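You operate a simulated robot arm through the tools that you are given. There is no shell and no other tool.

The job below is to be done with a simulated robot arm. You get a single attempt, and the scene is never put back.

TASK
Test the rotor in the test stand on EARTH, move it to the green stand and fit a blue fan.
Fine: dial back to OFF and teal arm open before you lift it out.

The check looks at the end state, three seconds after you hand in, the way a careful person would. Anything else that was tipped, shoved, dropped, spilled or broken makes it a failure.

THE ROBOT
A 6-joint arm with a two-finger gripper, fixed in place. Base frame: the origin is at the foot of the arm, x ahead of it, y to its left, z up; the work surface is at about z = 0.82. Readings come in m, rad, newtons and seconds.
Its first joint turns from -2.897 to 2.897 rad. Payload 2.45 kg.
The TCP is the grasp point between the finger pads, 0.02 m short of the fingertips. In the tool frame z runs along the fingers and y along their closing line. The gripper opens to 0.14 m. The gripper's body begins 0.168 m behind the TCP.
Orientation is that of the tool frame in the base frame, as [roll, pitch, yaw] about the fixed x, y, z axes, in that order (R = Rz(yaw) Ry(pitch) Rx(roll)). With the fingers straight down and closing along the base's y, the tool's x points along the base's -x, its y along +y and its z along -z.

THE INTERFACE
- The arm moves only by the tool move_arm. Its argument "motion" is one flat list of numbers, 7 for each row, row after row: the gripper command, from -1 (shut) to 1 (fully open), values between in proportion, then the shift along the base's x, y, z in units of 150 mm (1.0 is 150 mm), then the turn, a rotation vector about the base's x, y, z in units of 60 degrees (1.0 is 60 degrees). In form: [jaw, dx, dy, dz, wx, wy, wz, jaw, dx, dy, dz, wx, wy, wz, ...]. A call has 1 to 20 rows; each row is the pose to reach, as a shift and turn from the pose commanded when the call began. A call with a number of a shift or a turn outside -1 to 1 is refused whole. A row lasts 0.2 s, in which the tool goes at most 0.05 m and 0.15 rad; a call with a longer step from one row to the next is refused whole, and so is a gripper value outside its range. A pose out of reach is approached as far as the arm can. The call stops where the force on the tool passes 40 N (or 10 N more than at its start, if that is more) or the arm is blocked; 0.2 s more then pass. The fingers move at their own pace (about 0.045 m/s each) and stop on an object; they squeeze with about 43 N. The grip force told is the motor's: it shows also when the fingers shut on nothing. Time passes only in rows, and 0.2 s behind the last, so rows that repeat a pose let the fingers close. The reply holds the time, the measured pose of the TCP, the force on the tool along the base axes, the opening and the grip force, in the units named above and with some noise, with the torque about the TCP (base axes, N m) and any sound that the robot's microphone picked up.
- Cameras (640 x 400 px; columns grow to the right, rows downward): "scene" is fixed at [0.3988, -0.5013, 1.6332]; the picture's right is [0.72, -0.69, 0.00], its down [-0.55, -0.57, -0.61] and it looks along [0.42, 0.44, -0.79] (base axes); focal length 297 px, centre (320, 200). "wrist" rides on the gripper at [0.078, 0.011, -0.209] in the tool frame; the picture's right is [-0.14, 0.99, 0.00], its down [-0.92, -0.13, -0.37] and it looks along [-0.36, -0.05, 0.93] (tool axes); focal length 280 px, centre (320, 200). There is no depth. A picture from a camera that has moved, and an enlarged one, comes with that camera's place and axes in the base frame and with its lens.
- camera(camera): a new picture of that camera. It takes no simulated time.
- close_up(camera, box): a new picture of the part [left, top, right, bottom] of that camera's present view, enlarged. It takes no simulated time.
- finish_job(): hands the job in; it is judged then, once.

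Nothing tells you positions but the pictures and the camera data. Unless the task says otherwise, let go and move clear before handing in.

The tools are called after "Request:" by a JSON object that holds its "method" and its "body". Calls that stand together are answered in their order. move_arm: Moves the arm, as the interface text tells. Its arguments: {"type":"object","properties":{"motion":{"type":"array"}},"required":["motion"]} The other tools are called the same way: camera (camera) takes a picture; close_up (camera, box) takes an enlarged picture of a part of a camera's view; finish_job () hands the job in.

At the start:

```text
time_s: 0.0
ee_pos: [0.7297, 0.0635, 1.2306]
orientation: [-3.141, 0.002, 3.142]
wrist_force: [1.0, -0.7, 1.4]
ft_torque: [-0.04, 0.0, 0.05]
finger_gap: 0.1398
grip_force: 0.0
```

scene: 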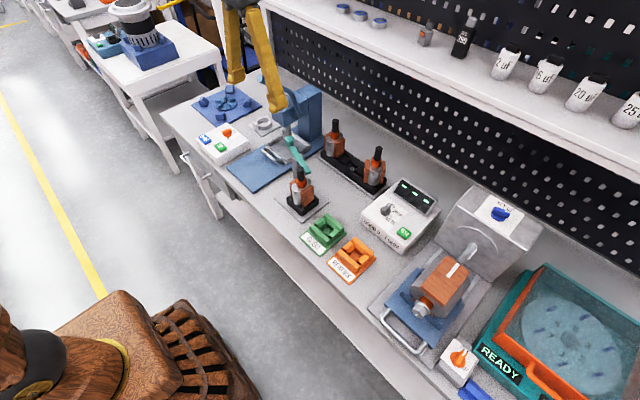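
wrist: 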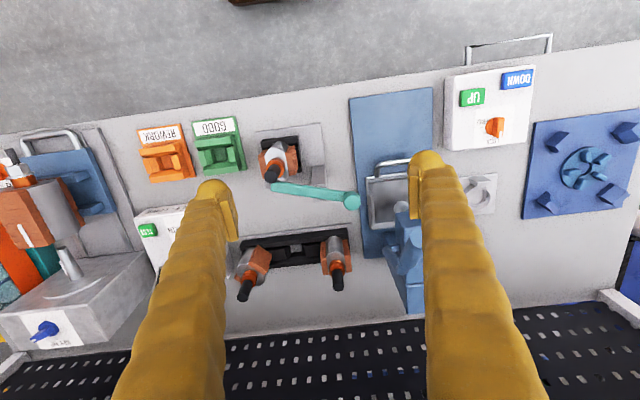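

I see a bench with a test stand holding a rotor under a teal arm, GOOD (green) and REWORK (orange) stands, a tester box and more stations. I'll look at details first.

Request:
{"method": "close_up", "body": {"camera": "scene", "box": [160, 70, 320, 170]}}

Request:
{"method": "close_up", "body": {"camera": "scene", "box": [260, 110, 420, 210]}}

Request:
{"method": "close_up", "body": {"camera": "scene", "box": [300, 170, 460, 290]}}

Request:
{"method": "close_up", "body": {"camera": "scene", "box": [360, 180, 640, 400]}}

Request:
{"method": "close_up", "body": {"camera": "wrist", "box": [220, 80, 460, 310]}}

Request:
{"method": "close_up", "body": {"camera": "wrist", "box": [420, 40, 640, 240]}}

Request:
{"method": "close_up", "body": {"camera": "wrist", "box": [0, 80, 240, 370]}}

```text
4.00 times, centred on (240, 120) of scene
camera zoom: at [0.3988, -0.5013, 1.6332], right [0.72, -0.69, 0.0], down [-0.55, -0.57, -0.61], along [0.42, 0.44, -0.79], focal length 1187 px, centre (640, 520)
```

zoom: 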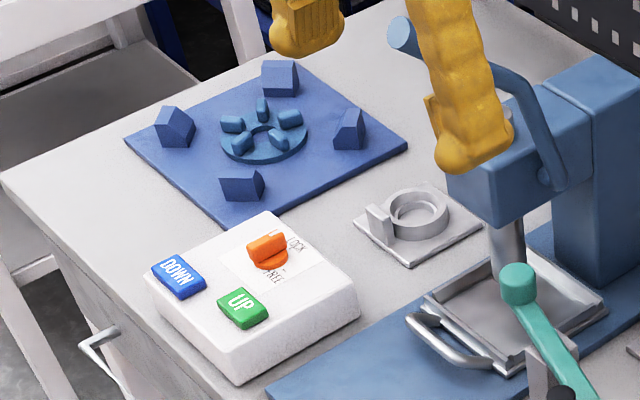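

```text
4.00 times, centred on (340, 160) of scene
camera zoom: at [0.3988, -0.5013, 1.6332], right [0.72, -0.69, 0.0], down [-0.55, -0.57, -0.61], along [0.42, 0.44, -0.79], focal length 1187 px, centre (240, 360)
```

zoom: 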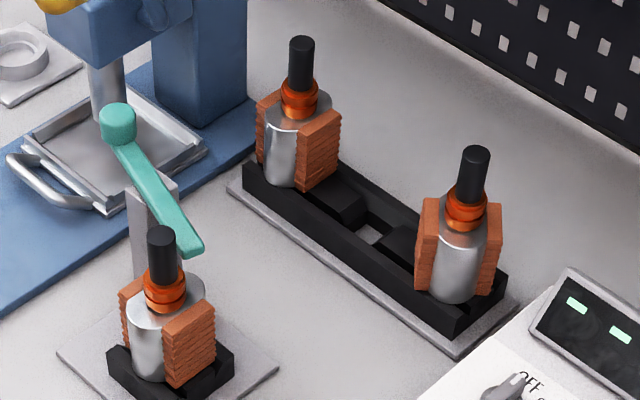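

```text
3.33 times, centred on (380, 230) of scene
camera zoom: at [0.3988, -0.5013, 1.6332], right [0.72, -0.69, 0.0], down [-0.55, -0.57, -0.61], along [0.42, 0.44, -0.79], focal length 989 px, centre (120, 100)
```

zoom: 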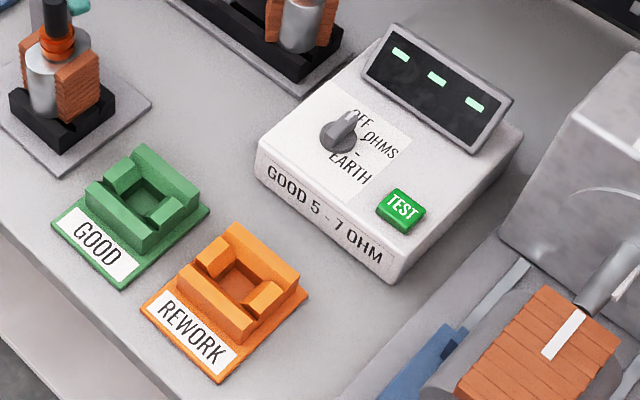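

```text
1.82 times, centred on (500, 290) of scene
camera zoom: at [0.3988, -0.5013, 1.6332], right [0.72, -0.69, 0.0], down [-0.55, -0.57, -0.61], along [0.42, 0.44, -0.79], focal length 540 px, centre (-7, 36)
```

zoom: 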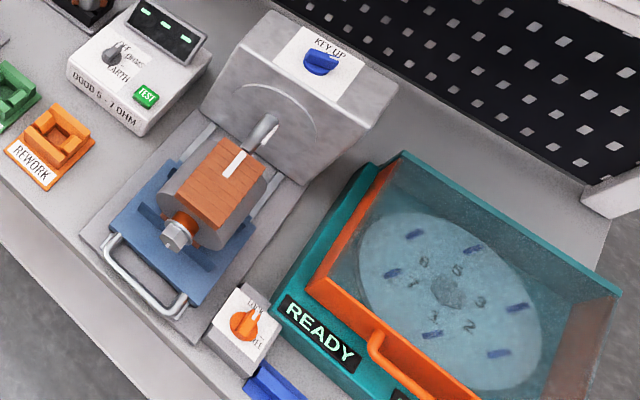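

```text
1.74 times, centred on (340, 195) of wrist
camera zoom: at [0.6518, 0.0733, 1.441], right [0.14, 0.99, 0.0], down [0.92, -0.13, 0.37], along [0.37, -0.05, -0.93], focal length 488 px, centre (285, 209)
```

zoom: 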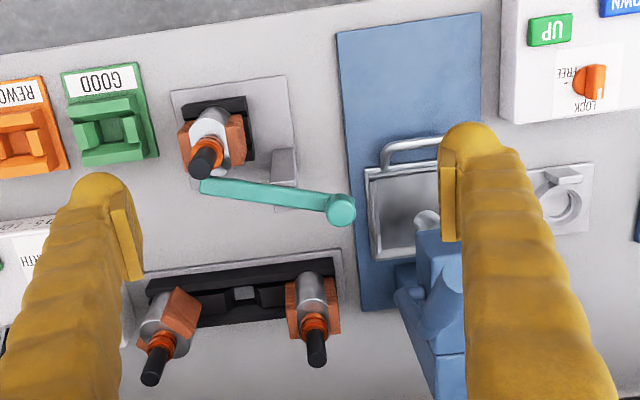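

```text
2.00 times, centred on (530, 140) of wrist
camera zoom: at [0.6518, 0.0733, 1.441], right [0.14, 0.99, 0.0], down [0.92, -0.13, 0.37], along [0.37, -0.05, -0.93], focal length 561 px, centre (-100, 320)
```

zoom: 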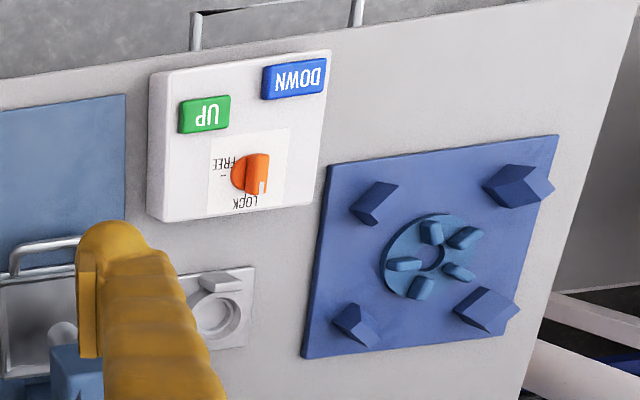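

```text
1.38 times, centred on (120, 225) of wrist
camera zoom: at [0.6518, 0.0733, 1.441], right [0.14, 0.99, 0.0], down [0.92, -0.13, 0.37], along [0.37, -0.05, -0.93], focal length 387 px, centre (596, 166)
```

zoom: 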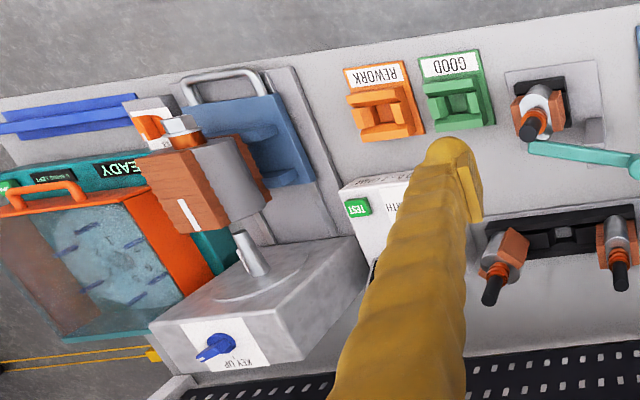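

The layout is bigger than needed. I'll look for where the blue fans are, and look closer at the test arm and stands.

Request:
{"method": "close_up", "body": {"camera": "scene", "box": [0, 0, 240, 150]}}

Request:
{"method": "close_up", "body": {"camera": "scene", "box": [310, 0, 480, 106]}}

Request:
{"method": "close_up", "body": {"camera": "scene", "box": [440, 0, 640, 125]}}

Request:
{"method": "close_up", "body": {"camera": "scene", "box": [480, 260, 640, 400]}}

Request:
{"method": "close_up", "body": {"camera": "scene", "box": [190, 80, 270, 130]}}

Request:
{"method": "close_up", "body": {"camera": "scene", "box": [270, 125, 350, 225]}}

Request:
{"method": "close_up", "body": {"camera": "scene", "box": [350, 170, 450, 260]}}

Request:
{"method": "close_up", "body": {"camera": "wrist", "box": [0, 120, 160, 260]}}

```text
2.67 times, centred on (120, 75) of scene
camera zoom: at [0.3988, -0.5013, 1.6332], right [0.72, -0.69, 0.0], down [-0.55, -0.57, -0.61], along [0.42, 0.44, -0.79], focal length 791 px, centre (853, 533)
```

zoom: 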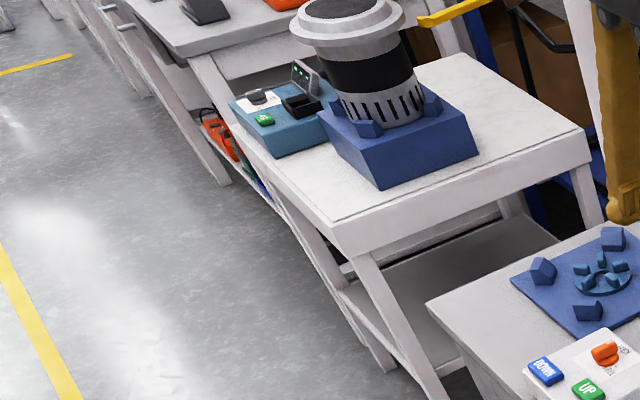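

```text
3.76 times, centred on (395, 53) of scene
camera zoom: at [0.3988, -0.5013, 1.6332], right [0.72, -0.69, 0.0], down [-0.55, -0.57, -0.61], along [0.42, 0.44, -0.79], focal length 1117 px, centre (38, 753)
```

zoom: 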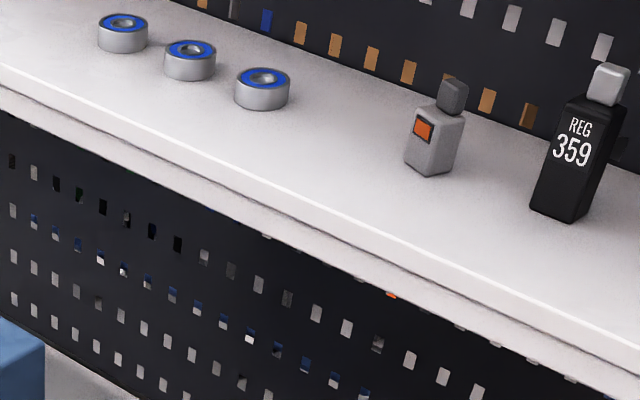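

```text
3.20 times, centred on (540, 62) of scene
camera zoom: at [0.3988, -0.5013, 1.6332], right [0.72, -0.69, 0.0], down [-0.55, -0.57, -0.61], along [0.42, 0.44, -0.79], focal length 950 px, centre (-384, 640)
```

zoom: 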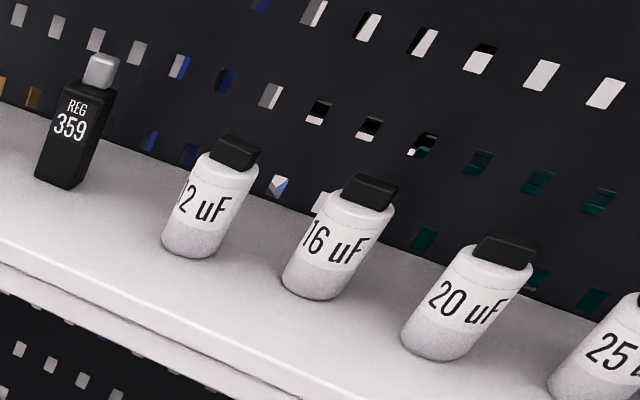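

```text
2.86 times, centred on (560, 330) of scene
camera zoom: at [0.3988, -0.5013, 1.6332], right [0.72, -0.69, 0.0], down [-0.55, -0.57, -0.61], along [0.42, 0.44, -0.79], focal length 848 px, centre (-366, -171)
```

zoom: 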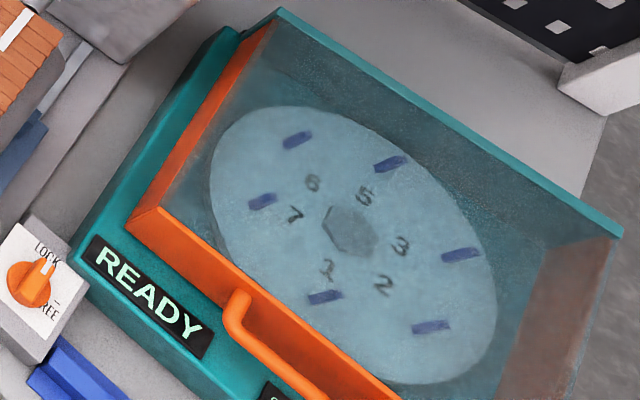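

```text
8.00 times, centred on (230, 105) of scene
camera zoom: at [0.3988, -0.5013, 1.6332], right [0.72, -0.69, 0.0], down [-0.55, -0.57, -0.61], along [0.42, 0.44, -0.79], focal length 2374 px, centre (1040, 960)
```

zoom: 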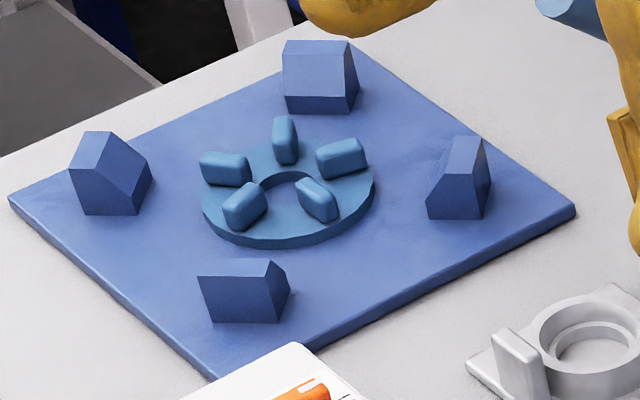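

```text
4.00 times, centred on (310, 175) of scene
camera zoom: at [0.3988, -0.5013, 1.6332], right [0.72, -0.69, 0.0], down [-0.55, -0.57, -0.61], along [0.42, 0.44, -0.79], focal length 1187 px, centre (360, 300)
```

zoom: 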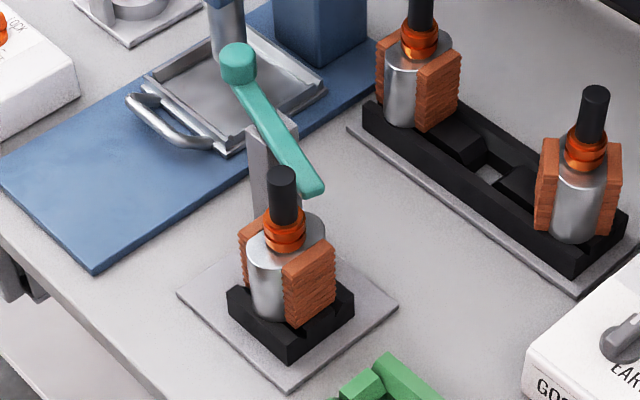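

```text
4.44 times, centred on (400, 215) of scene
camera zoom: at [0.3988, -0.5013, 1.6332], right [0.72, -0.69, 0.0], down [-0.55, -0.57, -0.61], along [0.42, 0.44, -0.79], focal length 1319 px, centre (-36, 133)
```

zoom: 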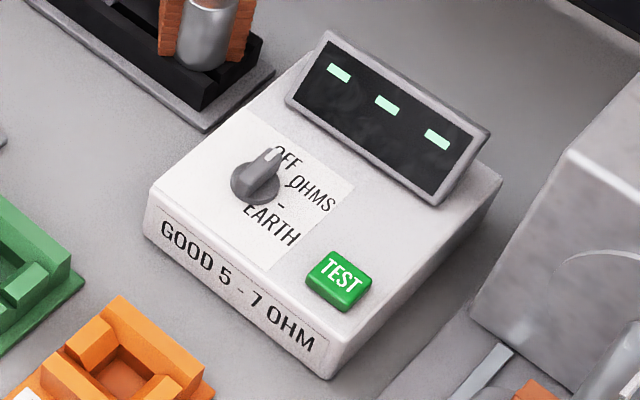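

```text
2.86 times, centred on (80, 190) of wrist
camera zoom: at [0.6518, 0.0733, 1.441], right [0.14, 0.99, 0.0], down [0.92, -0.13, 0.37], along [0.37, -0.05, -0.93], focal length 801 px, centre (1006, 229)
```

zoom: 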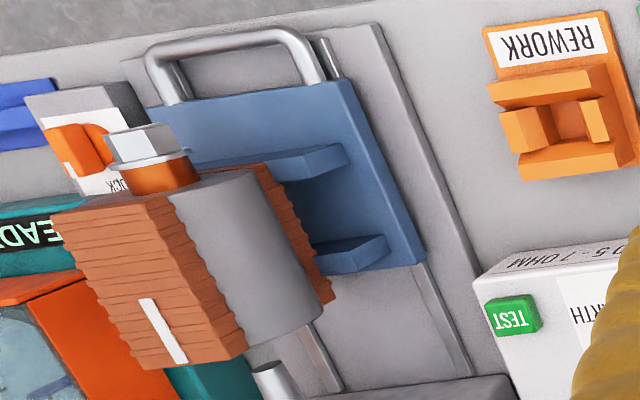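

The dial is at OFF and the teal arm's tip appears to sit about 4–5 cm behind the rotor shaft, so it looks open. I'll move the arm high up toward the right side to see the rest of the bench with the wrist camera.

Request:
{"method": "move_arm", "body": {"motion": [1, -0.1, -0.3, 0, 0, 0, 0, 1, -0.2, -0.6, 0, 0, 0, 0, 1, -0.3, -0.9, 0, 0, 0, 0, 1, -0.33, -1, 0, 0, 0, 0]}}

Request:
{"method": "camera", "body": {"camera": "wrist"}}

```text
time_s: 1.0
ee_pos: [0.6813, -0.0857, 1.231]
orientation: [-3.141, 0.002, -3.138]
wrist_force: [-0.4, -0.4, -0.5]
ft_torque: [-0.05, 0.02, -0.04]
finger_gap: 0.1401
grip_force: 0.0
```

```text
taken
camera wrist: at [0.6032, -0.0754, 1.4408], right [0.14, 0.99, 0.0], down [0.92, -0.13, 0.37], along [0.37, -0.05, -0.93], focal length 280 px, centre (320, 200)
```

wrist: 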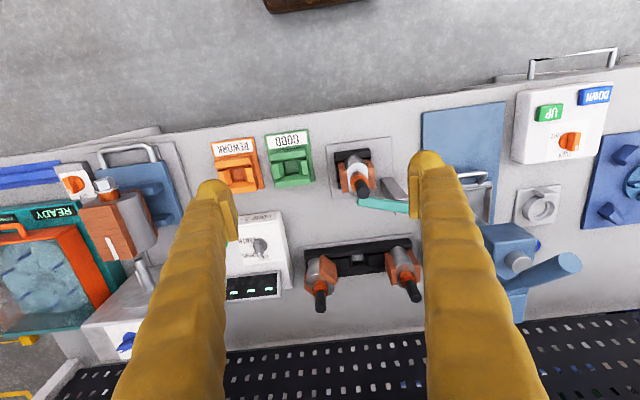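

Request:
{"method": "move_arm", "body": {"motion": [1, -0.1, -0.3, 0, 0, 0, 0, 1, -0.2, -0.6, 0, 0, 0, 0, 1, -0.3, -0.9, 0, 0, 0, 0, 1, -0.33, -1, 0, 0, 0, 0]}}

Request:
{"method": "camera", "body": {"camera": "wrist"}}

Request:
{"method": "camera", "body": {"camera": "scene"}}

```text
time_s: 2.0
ee_pos: [0.6332, -0.237, 1.2309]
orientation: [-3.14, 0.001, -3.141]
wrist_force: [-0.1, 0.0, -0.5]
ft_torque: [0.01, -0.01, -0.01]
finger_gap: 0.1397
grip_force: 0.0
```

```text
taken
camera wrist: at [0.5539, -0.2268, 1.4408], right [0.14, 0.99, 0.0], down [0.92, -0.13, 0.37], along [0.37, -0.05, -0.93], focal length 280 px, centre (320, 200)
```

wrist: 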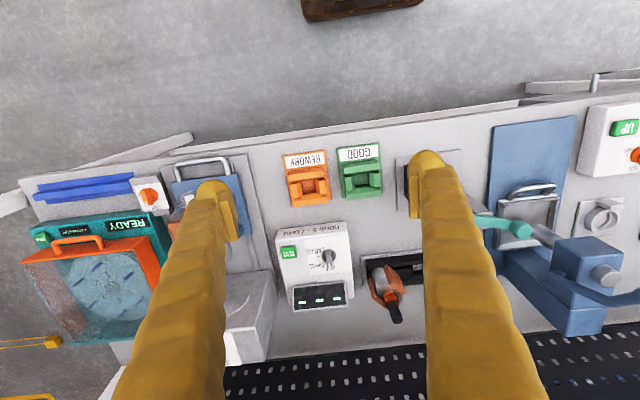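

```text
taken
```

scene: 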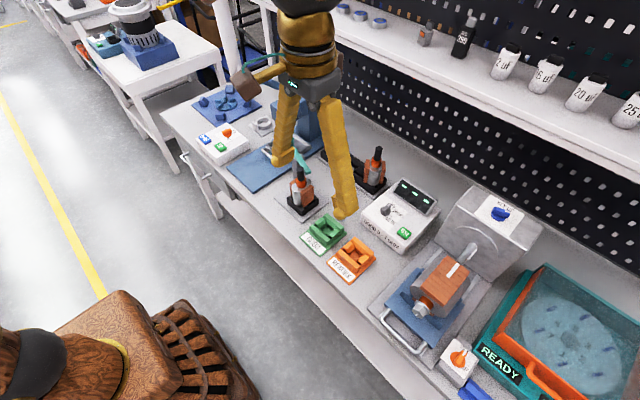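

The right side shows no other fans. Now I'll go to the left side, looking for fans and checking the drawer front.

Request:
{"method": "close_up", "body": {"camera": "wrist", "box": [20, 140, 260, 290]}}

Request:
{"method": "move_arm", "body": {"motion": [1, 0, 0.33, 0, 0, 0, 0, 1, 0, 0.66, 0, 0, 0, 0, 1, 0, 0.99, 0, 0, 0, 0]}}

Request:
{"method": "move_arm", "body": {"motion": [1, 0, 0.33, 0, 0, 0, 0, 1, 0, 0.66, 0, 0, 0, 0, 1, 0, 0.99, 0, 0, 0, 0]}}

Request:
{"method": "move_arm", "body": {"motion": [1, 0, 0.33, 0, 0, 0, 0, 1, 0, 0.66, 0, 0, 0, 0, 1, 0, 0.99, 0, 0, 0, 0]}}

Request:
{"method": "move_arm", "body": {"motion": [1, 0, 0.33, 0, 0, 0, 0, 1, 0, 0.66, 0, 0, 0, 0, 1, 0, 0.99, 0, 0, 0, 0]}}

Request:
{"method": "camera", "body": {"camera": "wrist"}}

```text
2.67 times, centred on (140, 215) of wrist
camera zoom: at [0.5539, -0.2268, 1.4408], right [0.14, 0.99, 0.0], down [0.92, -0.13, 0.37], along [0.37, -0.05, -0.93], focal length 748 px, centre (800, 160)
```

zoom: 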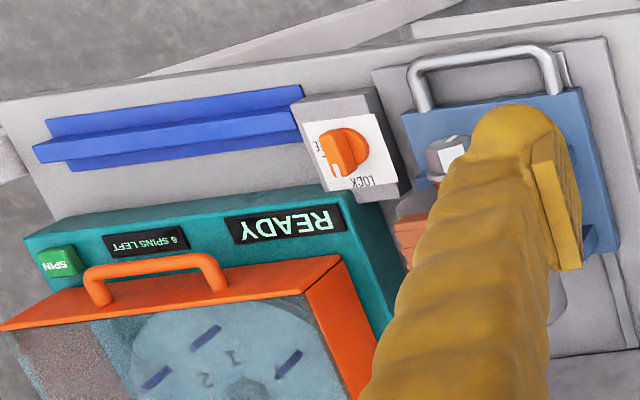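

```text
time_s: 2.8
ee_pos: [0.6316, -0.0883, 1.2323]
orientation: [3.141, -0.001, -3.14]
wrist_force: [-0.8, -0.6, 0.0]
ft_torque: [-0.06, -0.01, 0.0]
finger_gap: 0.1399
grip_force: 0.0
```

```text
time_s: 3.6
ee_pos: [0.6319, 0.0614, 1.2311]
orientation: [3.14, 0.002, -3.142]
wrist_force: [-1.0, 0.7, 0.1]
ft_torque: [0.0, 0.0, 0.02]
finger_gap: 0.14
grip_force: 0.0
```

```text
time_s: 4.4
ee_pos: [0.6316, 0.2074, 1.2322]
orientation: [3.14, 0.001, 3.141]
wrist_force: [-0.4, 0.2, -0.4]
ft_torque: [0.01, -0.03, 0.0]
finger_gap: 0.14
grip_force: 0.0
```

```text
time_s: 5.2
ee_pos: [0.6308, 0.3574, 1.2315]
orientation: [-3.142, 0.003, -3.142]
wrist_force: [-0.9, 0.0, -0.3]
ft_torque: [0.0, -0.02, 0.0]
finger_gap: 0.1401
grip_force: 0.1
```

```text
taken
camera wrist: at [0.5524, 0.3674, 1.4419], right [0.14, 0.99, 0.0], down [0.92, -0.13, 0.37], along [0.37, -0.05, -0.93], focal length 280 px, centre (320, 200)
```

wrist: 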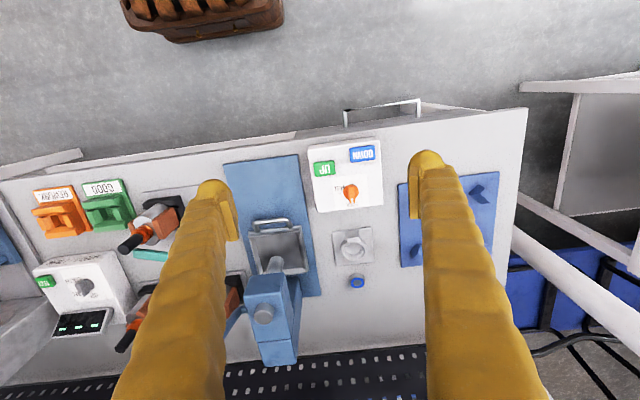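

A drawer handle is at the front-left, and the blue plate with a fan is hidden behind a finger. I'll shift further to see it.

Request:
{"method": "move_arm", "body": {"motion": [1, 0.2, 0.3, 0, 0, 0, 0, 1, 0.4, 0.6, 0, 0, 0, 0, 1, 0.6, 0.9, 0, 0, 0, 0]}}

Request:
{"method": "camera", "body": {"camera": "wrist"}}

Request:
{"method": "camera", "body": {"camera": "scene"}}

```text
refused: row 1 steps farther than a row can; nothing moved
```

```text
taken
camera wrist: at [0.5524, 0.3674, 1.4419], right [0.14, 0.99, 0.0], down [0.92, -0.13, 0.37], along [0.37, -0.05, -0.93], focal length 280 px, centre (320, 200)
```

wrist: 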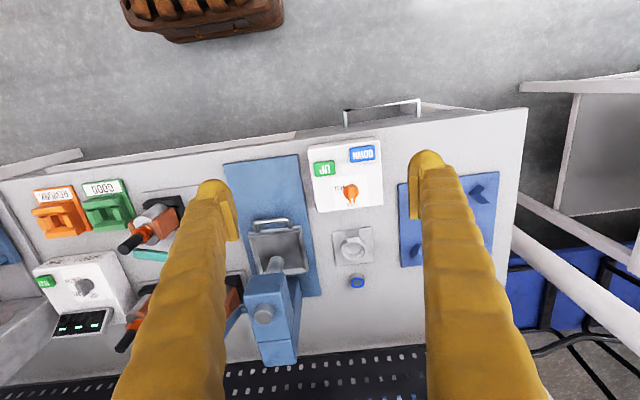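

```text
taken
```

scene: 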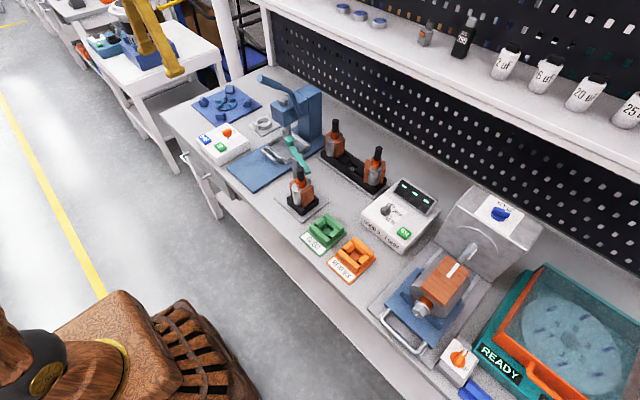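

Request:
{"method": "close_up", "body": {"camera": "scene", "box": [150, 60, 310, 220]}}

Request:
{"method": "close_up", "body": {"camera": "scene", "box": [260, 120, 340, 180]}}

Request:
{"method": "close_up", "body": {"camera": "scene", "box": [0, 0, 130, 80]}}

Request:
{"method": "move_arm", "body": {"motion": [1, 0.15, 0.25, 0, 0, 0, 0, 1, 0.3, 0.5, 0, 0, 0, 0, 1, 0.45, 0.75, 0, 0, 0, 0, 1, 0.6, 1.0, 0, 0, 0, 0]}}

Request:
{"method": "camera", "body": {"camera": "wrist"}}

```text
2.50 times, centred on (230, 140) of scene
camera zoom: at [0.3988, -0.5013, 1.6332], right [0.72, -0.69, 0.0], down [-0.55, -0.57, -0.61], along [0.42, 0.44, -0.79], focal length 742 px, centre (545, 350)
```

zoom: 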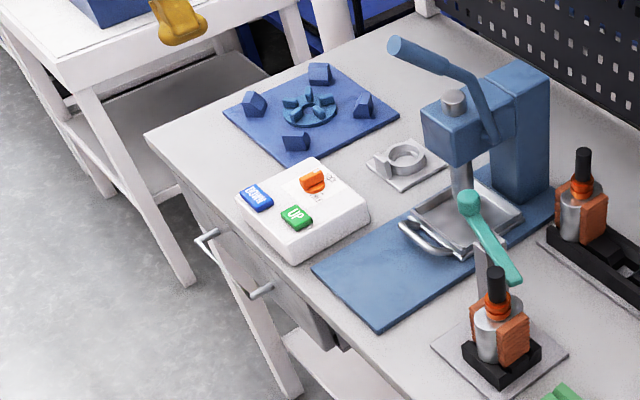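

```text
6.67 times, centred on (300, 150) of scene
camera zoom: at [0.3988, -0.5013, 1.6332], right [0.72, -0.69, 0.0], down [-0.55, -0.57, -0.61], along [0.42, 0.44, -0.79], focal length 1978 px, centre (453, 533)
```

zoom: 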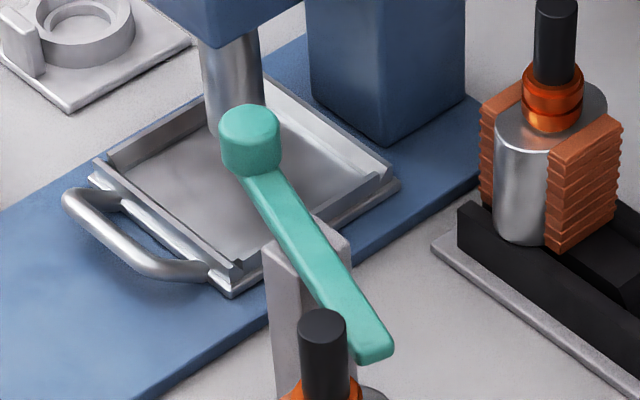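

```text
4.92 times, centred on (65, 40) of scene
camera zoom: at [0.3988, -0.5013, 1.6332], right [0.72, -0.69, 0.0], down [-0.55, -0.57, -0.61], along [0.42, 0.44, -0.79], focal length 1461 px, centre (1575, 988)
```

zoom: 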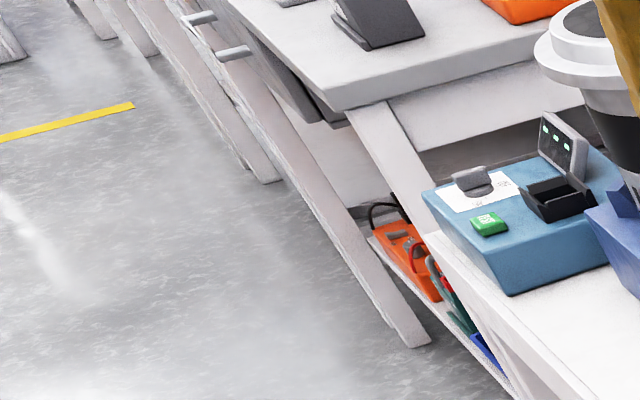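

```text
time_s: 6.2
ee_pos: [0.7214, 0.5072, 1.2322]
orientation: [3.141, 0.001, 3.14]
wrist_force: [0.3, -0.6, 0.7]
ft_torque: [0.0, -0.07, -0.01]
finger_gap: 0.14
grip_force: 0.1
```

```text
taken
camera wrist: at [0.6428, 0.518, 1.442], right [0.14, 0.99, 0.0], down [0.92, -0.13, 0.37], along [0.37, -0.05, -0.93], focal length 280 px, centre (320, 200)
```

wrist: 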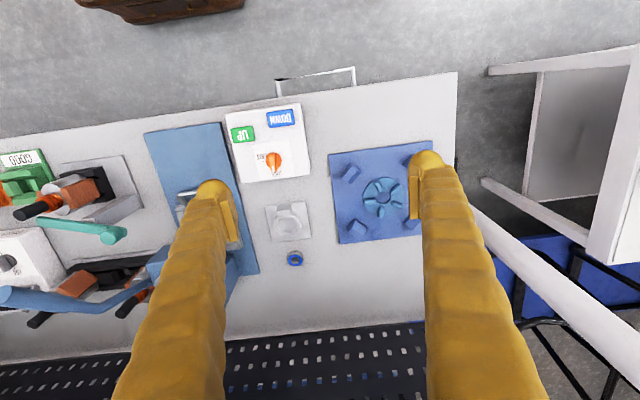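

Request:
{"method": "close_up", "body": {"camera": "wrist", "box": [320, 130, 440, 250]}}

Request:
{"method": "close_up", "body": {"camera": "wrist", "box": [220, 50, 380, 150]}}

Request:
{"method": "close_up", "body": {"camera": "wrist", "box": [0, 140, 160, 340]}}

```text
3.33 times, centred on (380, 190) of wrist
camera zoom: at [0.6428, 0.518, 1.442], right [0.14, 0.99, 0.0], down [0.92, -0.13, 0.37], along [0.37, -0.05, -0.93], focal length 935 px, centre (120, 233)
```

zoom: 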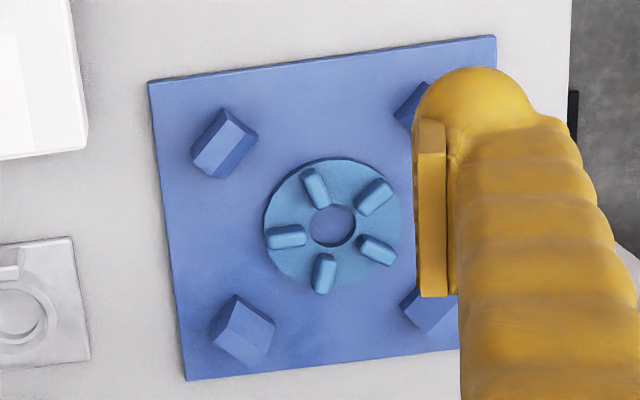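

```text
4.00 times, centred on (300, 100) of wrist
camera zoom: at [0.6428, 0.518, 1.442], right [0.14, 0.99, 0.0], down [0.92, -0.13, 0.37], along [0.37, -0.05, -0.93], focal length 1122 px, centre (400, 600)
```

zoom: 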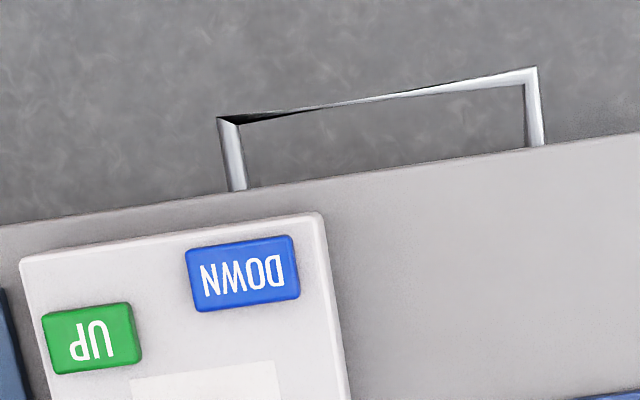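

```text
2.00 times, centred on (80, 240) of wrist
camera zoom: at [0.6428, 0.518, 1.442], right [0.14, 0.99, 0.0], down [0.92, -0.13, 0.37], along [0.37, -0.05, -0.93], focal length 561 px, centre (800, 120)
```

zoom: 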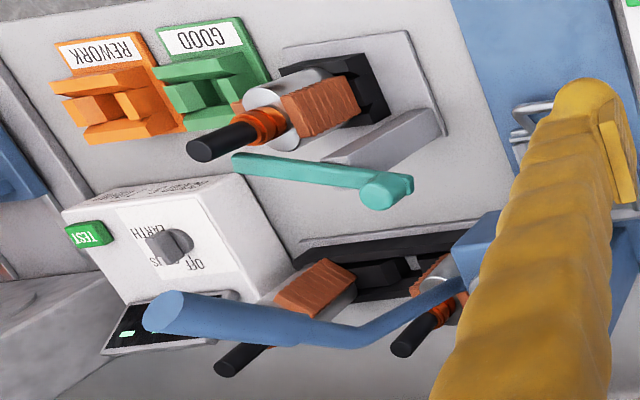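

The teal-blue fan on the plate sits at about (0.895, 0.63), about 1.09 m out, and there is a closed drawer at the front left. I'll pull back and tilt to look at the drawer front.

Request:
{"method": "move_arm", "body": {"motion": [1, -0.3, 0, 0, 0, -0.14, 0, 1, -0.6, 0, 0, 0, -0.28, 0, 1, -0.9, 0, 0, 0, -0.42, 0, 1, -1, 0, -0.2, 0, -0.56, 0, 1, -1, 0, -0.5, 0, -0.66, 0]}}

Request:
{"method": "camera", "body": {"camera": "wrist"}}

```text
time_s: 7.4
ee_pos: [0.5714, 0.5024, 1.1636]
orientation: [3.126, 0.7, 3.131]
wrist_force: [-0.4, -0.4, -0.1]
ft_torque: [-0.02, -0.05, 0.01]
finger_gap: 0.14
grip_force: 0.1
```

```text
taken
camera wrist: at [0.3762, 0.5126, 1.2749], right [0.11, 0.99, 0.1], down [0.47, -0.14, 0.87], along [0.88, -0.05, -0.48], focal length 280 px, centre (320, 200)
```

wrist: 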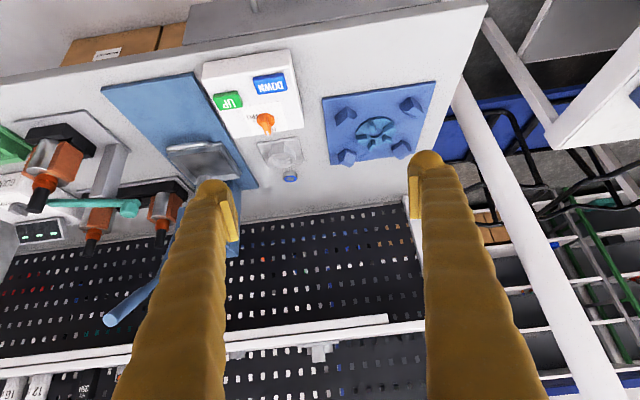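

Request:
{"method": "move_arm", "body": {"motion": [1, -0.2, 0, -0.25, 0, 0, 0, 1, -0.4, 0, -0.5, 0, 0, 0, 1, -0.6, 0, -0.75, 0, 0, 0, 1, -0.75, 0, -0.95, 0, 0, 0]}}

Request:
{"method": "camera", "body": {"camera": "wrist"}}

```text
time_s: 8.6
ee_pos: [0.4807, 0.4822, 1.0658]
orientation: [3.04, 0.727, 3.029]
wrist_force: [0.3, 0.6, -1.2]
ft_torque: [-0.06, -0.07, -0.07]
finger_gap: 0.1401
grip_force: 0.0
stopped in row 4: the arm was blocked; the commanded pose is now the measured one
```

```text
taken
camera wrist: at [0.2835, 0.4941, 1.171], right [0.15, 0.98, 0.17], down [0.43, -0.21, 0.88], along [0.89, -0.06, -0.45], focal length 280 px, centre (320, 200)
```

wrist: 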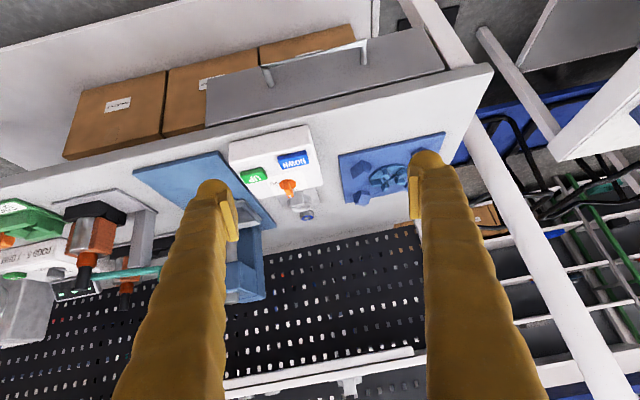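

Request:
{"method": "close_up", "body": {"camera": "wrist", "box": [180, 0, 480, 160]}}

Request:
{"method": "close_up", "body": {"camera": "wrist", "box": [320, 120, 460, 220]}}

Request:
{"method": "close_up", "body": {"camera": "wrist", "box": [0, 170, 200, 310]}}

```text
2.13 times, centred on (330, 80) of wrist
camera zoom: at [0.2835, 0.4941, 1.171], right [0.15, 0.98, 0.17], down [0.43, -0.21, 0.88], along [0.89, -0.06, -0.45], focal length 598 px, centre (299, 456)
```

zoom: 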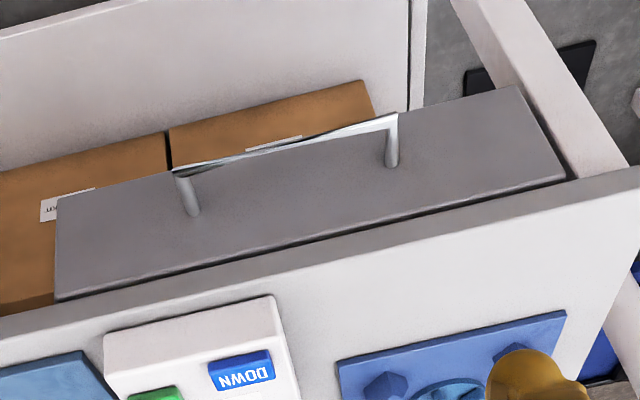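

```text
4.00 times, centred on (390, 170) of wrist
camera zoom: at [0.2835, 0.4941, 1.171], right [0.15, 0.98, 0.17], down [0.43, -0.21, 0.88], along [0.89, -0.06, -0.45], focal length 1122 px, centre (40, 320)
```

zoom: 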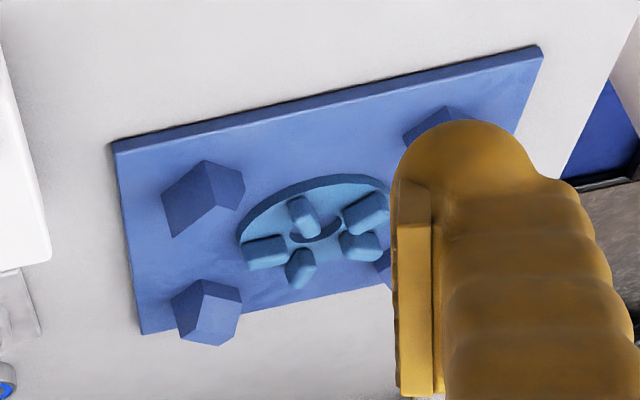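

```text
2.86 times, centred on (100, 240) of wrist
camera zoom: at [0.2835, 0.4941, 1.171], right [0.15, 0.98, 0.17], down [0.43, -0.21, 0.88], along [0.89, -0.06, -0.45], focal length 801 px, centre (949, 86)
```

zoom: 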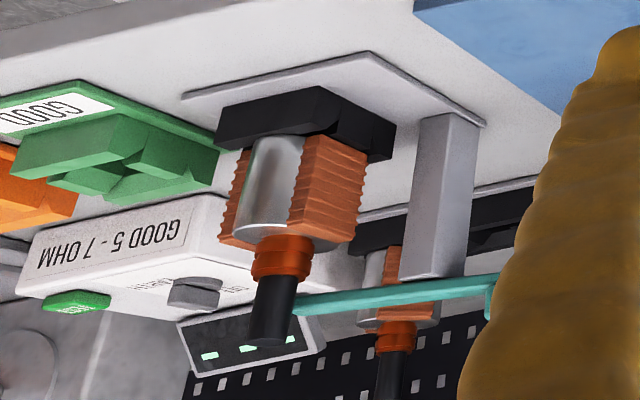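

The drawer front is plain; its handle bar is at about x=0.612, y=0.416–0.602, z=0.72. I'll return to the straight-down posture first, then turn the fingers to close along x and prepare to open the drawer and look inside for fans.

Request:
{"method": "move_arm", "body": {"motion": [1, 0.1, 0.06, 0.1, -0.0107, 0.1396, 0.0135, 1, 0.2, 0.12, 0.2, -0.0214, 0.2791, 0.0269, 1, 0.3, 0.18, 0.3, -0.0321, 0.4187, 0.0404, 1, 0.4, 0.24, 0.3, -0.0428, 0.5582, 0.0538, 1, 0.5, 0.33, 0.3, -0.0535, 0.6978, 0.0673]}}

```text
time_s: 9.8
ee_pos: [0.5471, 0.5413, 1.1062]
orientation: [3.135, -0.009, -3.119]
wrist_force: [-1.9, -0.2, 1.6]
ft_torque: [0.06, -0.02, 0.01]
finger_gap: 0.1403
grip_force: 0.0
```

Request:
{"method": "move_arm", "body": {"motion": [1, 0, 0, 0, 0, 0, 0.142, 1, 0.05, 0, 0, 0, 0, 0.284, 1, 0.1, 0, 0, 0, 0, 0.426, 1, 0.2, 0, 0, 0, 0, 0.568, 1, 0.3, 0, 0, 0, 0, 0.71, 1, 0.4, 0, 0, 0, 0, 0.852, 1, 0.43, 0, 0, 0, 0, 0.994]}}

Request:
{"method": "move_arm", "body": {"motion": [0, 0, 0, -0.1, 0, 0, 0.142, -0.5, 0, 0, -0.2, 0, 0, 0.284, -0.5, 0, 0, -0.3, 0, 0, 0.426, -0.5, 0, 0, -0.4, 0, 0, 0.486, -0.5, 0, 0, -0.5, 0, 0, 0.486]}}

Request:
{"method": "camera", "body": {"camera": "wrist"}}

Request:
{"method": "camera", "body": {"camera": "scene"}}

```text
time_s: 11.4
ee_pos: [0.6107, 0.5412, 1.1048]
orientation: [3.133, -0.007, -2.076]
wrist_force: [0.4, 0.3, -0.8]
ft_torque: [0.02, 0.02, -0.02]
finger_gap: 0.1403
grip_force: 0.1
```

```text
time_s: 12.6
ee_pos: [0.613, 0.5419, 1.0298]
orientation: [3.134, -0.007, -1.569]
wrist_force: [0.1, 0.0, -0.6]
ft_torque: [0.02, -0.01, -0.01]
finger_gap: 0.0355
grip_force: 0.1
```

```text
taken
camera wrist: at [0.6022, 0.4648, 1.24], right [-0.99, 0.14, 0.01], down [0.13, 0.92, 0.36], along [0.04, 0.36, -0.93], focal length 280 px, centre (320, 200)
```

wrist: 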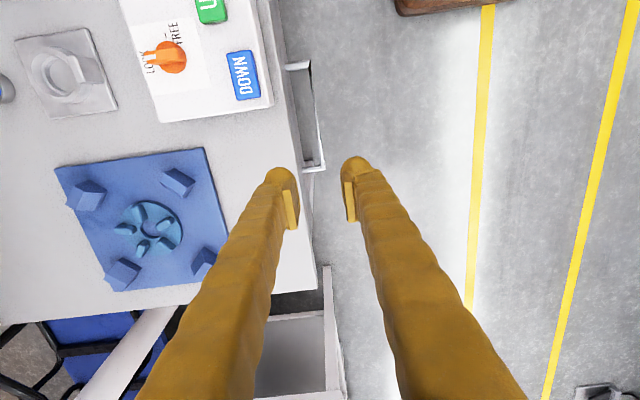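

```text
taken
```

scene: 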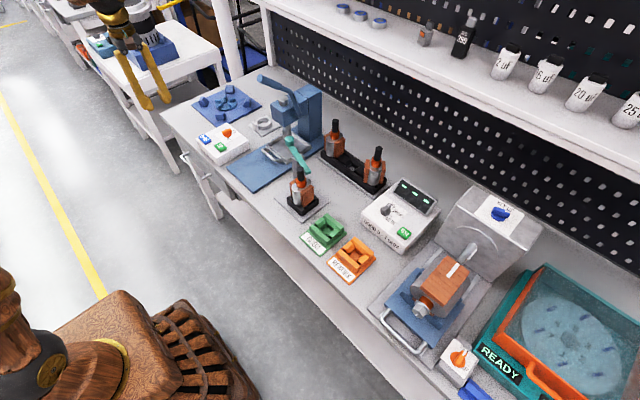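

The handle lines up under the fingers. Lowering now to the handle, opening about 35 mm.

Request:
{"method": "move_arm", "body": {"motion": [-0.5, 0, 0, -0.3, 0, 0, 0, -0.5, 0, 0, -0.6, 0, 0, 0, -0.5, 0, 0, -0.9, 0, 0, 0, -0.5, 0, 0, -1.0, 0, 0, 0]}}

Request:
{"method": "camera", "body": {"camera": "wrist"}}

Request:
{"method": "camera", "body": {"camera": "scene"}}

```text
time_s: 13.6
ee_pos: [0.6108, 0.5408, 0.8794]
orientation: [3.138, -0.009, -1.57]
wrist_force: [-0.5, -0.2, 0.0]
ft_torque: [-0.02, 0.01, 0.0]
finger_gap: 0.0349
grip_force: 0.0
```

```text
taken
camera wrist: at [0.6008, 0.4638, 1.0894], right [-0.99, 0.14, 0.01], down [0.13, 0.92, 0.36], along [0.05, 0.36, -0.93], focal length 280 px, centre (320, 200)
```

wrist: 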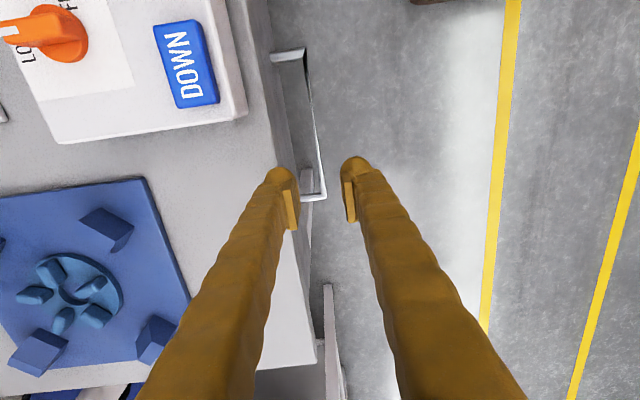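

```text
taken
```

scene: 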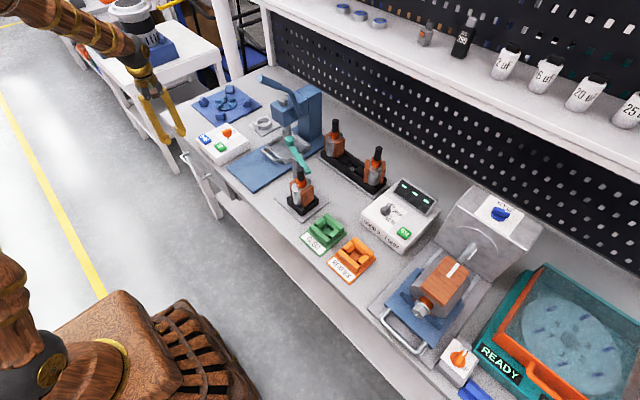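

Request:
{"method": "move_arm", "body": {"motion": [-0.5, 0, 0, -0.3, 0, 0, 0, -0.5, 0, 0, -0.6, 0, 0, 0, -0.5, 0, 0, -0.8, 0, 0, 0, -0.5, 0, 0, -1.0, 0, 0, 0]}}

Request:
{"method": "camera", "body": {"camera": "wrist"}}

```text
time_s: 14.1
ee_pos: [0.6125, 0.5421, 0.8296]
orientation: [-3.141, -0.004, -1.57]
wrist_force: [-9.9, -14.4, 33.2]
ft_torque: [0.33, -1.13, -0.39]
finger_gap: 0.0299
grip_force: 0.1
stopped in row 2: the force on the tool passed its limit at 142 N (the readings are from after the stop); the commanded pose is now the measured one
```

```text
taken
camera wrist: at [0.6017, 0.4635, 1.0396], right [-0.99, 0.14, 0.0], down [0.13, 0.92, 0.37], along [0.05, 0.36, -0.93], focal length 280 px, centre (320, 200)
```

wrist: 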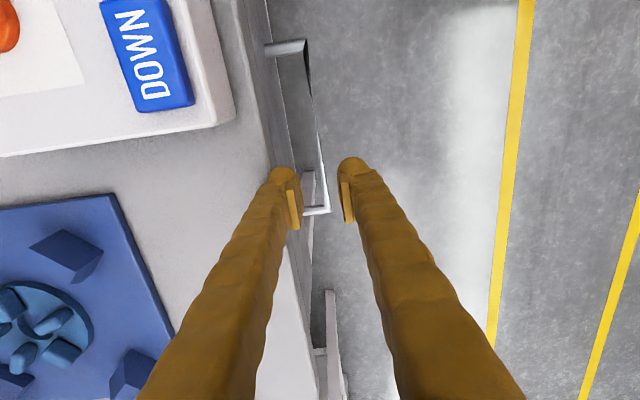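

The inner finger touched the bench edge (around x≈0.645). I'll back up, narrow the gap to 30 mm and shift 5 mm toward me.

Request:
{"method": "move_arm", "body": {"motion": [-0.5, 0, 0, 0.15, 0, 0, 0, -0.57, -0.035, 0.02, 0.3, 0, 0, 0, -0.57, -0.035, 0.02, 0.3, 0, 0, 0]}}

Request:
{"method": "close_up", "body": {"camera": "wrist", "box": [220, 20, 420, 260]}}

Request:
{"method": "close_up", "body": {"camera": "scene", "box": [120, 80, 280, 230]}}

```text
time_s: 14.9
ee_pos: [0.6088, 0.5436, 0.8731]
orientation: [-3.141, -0.003, -1.572]
wrist_force: [-0.5, 0.2, 0.3]
ft_torque: [0.0, -0.01, -0.01]
finger_gap: 0.0303
grip_force: 0.2
```

```text
1.67 times, centred on (320, 140) of wrist
camera zoom: at [0.5974, 0.4666, 1.0828], right [-0.99, 0.14, 0.0], down [0.13, 0.92, 0.36], along [0.05, 0.36, -0.93], focal length 467 px, centre (320, 300)
```

zoom: 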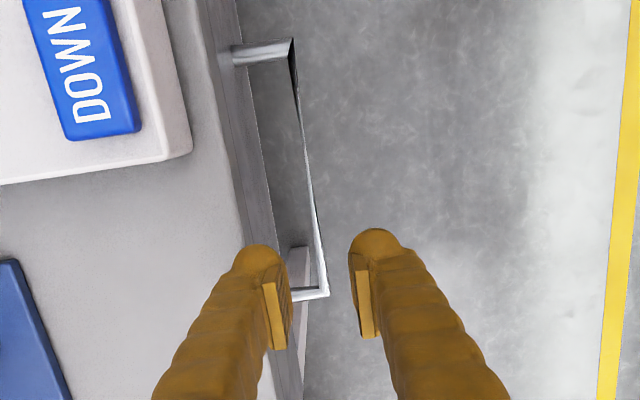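

```text
2.67 times, centred on (200, 155) of scene
camera zoom: at [0.3988, -0.5013, 1.6332], right [0.72, -0.69, 0.0], down [-0.55, -0.57, -0.61], along [0.42, 0.44, -0.79], focal length 791 px, centre (640, 320)
```

zoom: 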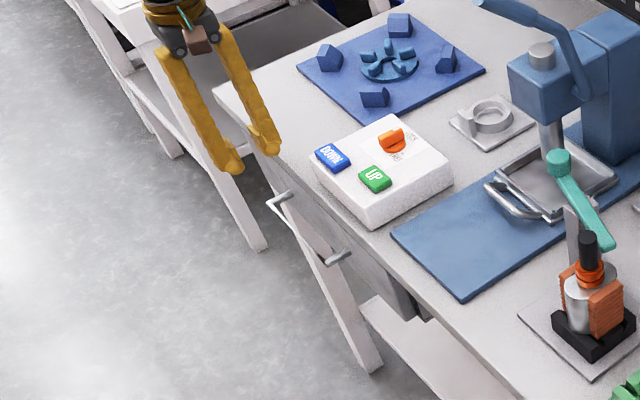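

Request:
{"method": "move_arm", "body": {"motion": [-0.57, 0, 0, -0.15, 0, 0, 0, -0.57, 0, 0, -0.3, 0, 0, 0, -0.57, 0, 0, -0.45, 0, 0, 0, -0.57, 0, 0, -0.6, 0, 0, 0, -0.57, 0, 0, -0.75, 0, 0, 0, -0.57, 0, 0, -0.9, 0, 0, 0, -0.57, 0, 0, -0.98, 0, 0, 0]}}

Request:
{"method": "close_up", "body": {"camera": "wrist", "box": [220, 20, 420, 260]}}

Request:
{"method": "close_up", "body": {"camera": "scene", "box": [120, 80, 280, 230]}}

```text
time_s: 16.5
ee_pos: [0.6084, 0.5449, 0.7252]
orientation: [-3.141, -0.004, -1.573]
wrist_force: [-0.3, -0.4, 0.3]
ft_torque: [0.01, 0.0, 0.02]
finger_gap: 0.03
grip_force: 0.1
```

```text
1.67 times, centred on (320, 140) of wrist
camera zoom: at [0.5967, 0.4672, 0.9358], right [-0.99, 0.14, 0.0], down [0.13, 0.92, 0.37], along [0.05, 0.36, -0.93], focal length 467 px, centre (320, 300)
```

zoom: 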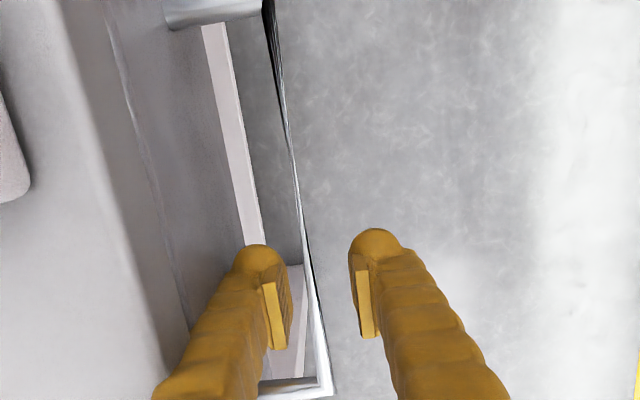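

```text
2.67 times, centred on (200, 155) of scene
camera zoom: at [0.3988, -0.5013, 1.6332], right [0.72, -0.69, 0.0], down [-0.55, -0.57, -0.61], along [0.42, 0.44, -0.79], focal length 791 px, centre (640, 320)
```

zoom: 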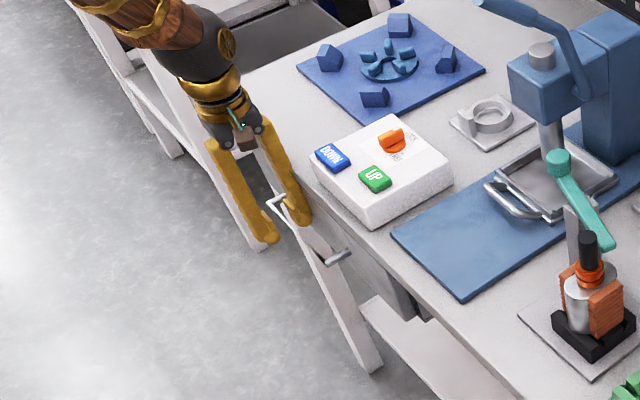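

The bar is between the fingers. Closing on it.

Request:
{"method": "move_arm", "body": {"motion": [-1, 0, 0, 0, 0, 0, 0, -1, 0, 0, 0, 0, 0, 0, -1, 0, 0, 0, 0, 0, 0, -1, 0, 0, 0, 0, 0, 0]}}

```text
time_s: 17.5
ee_pos: [0.6072, 0.5438, 0.7256]
orientation: [3.141, -0.002, -1.571]
wrist_force: [-1.9, 0.7, -4.9]
ft_torque: [-0.02, 0.0, 0.91]
finger_gap: 0.0118
grip_force: 38.9
```

Gripped (12 mm bar). Pulling toward the base slowly.

Request:
{"method": "move_arm", "body": {"motion": [-1, -0.1, 0, 0, 0, 0, 0, -1, -0.2, 0, 0, 0, 0, 0, -1, -0.3, 0, 0, 0, 0, 0, -1, -0.4, 0, 0, 0, 0, 0, -1, -0.5, 0, 0, 0, 0, 0, -1, -0.6, 0, 0, 0, 0, 0, -1, -0.7, 0, 0, 0, 0, 0, -1, -0.8, 0, 0, 0, 0, 0]}}

Request:
{"method": "camera", "body": {"camera": "wrist"}}

Request:
{"method": "camera", "body": {"camera": "scene"}}

```text
time_s: 19.3
ee_pos: [0.487, 0.5449, 0.7261]
orientation: [3.139, -0.003, -1.571]
wrist_force: [-2.0, -2.1, -22.3]
ft_torque: [-0.08, 0.04, 0.49]
finger_gap: 0.012
grip_force: 38.9
```

```text
taken
camera wrist: at [0.4765, 0.4672, 0.9358], right [-0.99, 0.14, 0.0], down [0.13, 0.92, 0.36], along [0.05, 0.36, -0.93], focal length 280 px, centre (320, 200)
```

wrist: 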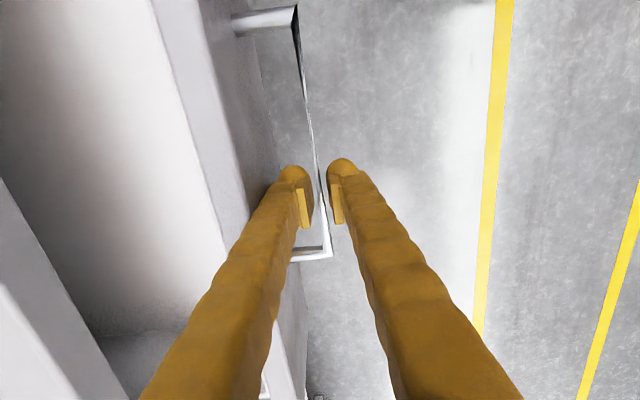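

```text
taken
```

scene: 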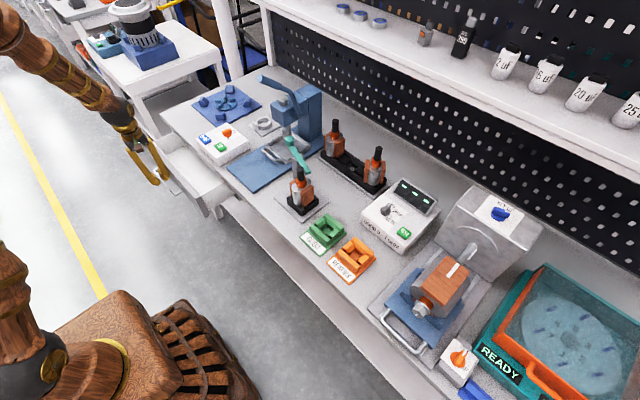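

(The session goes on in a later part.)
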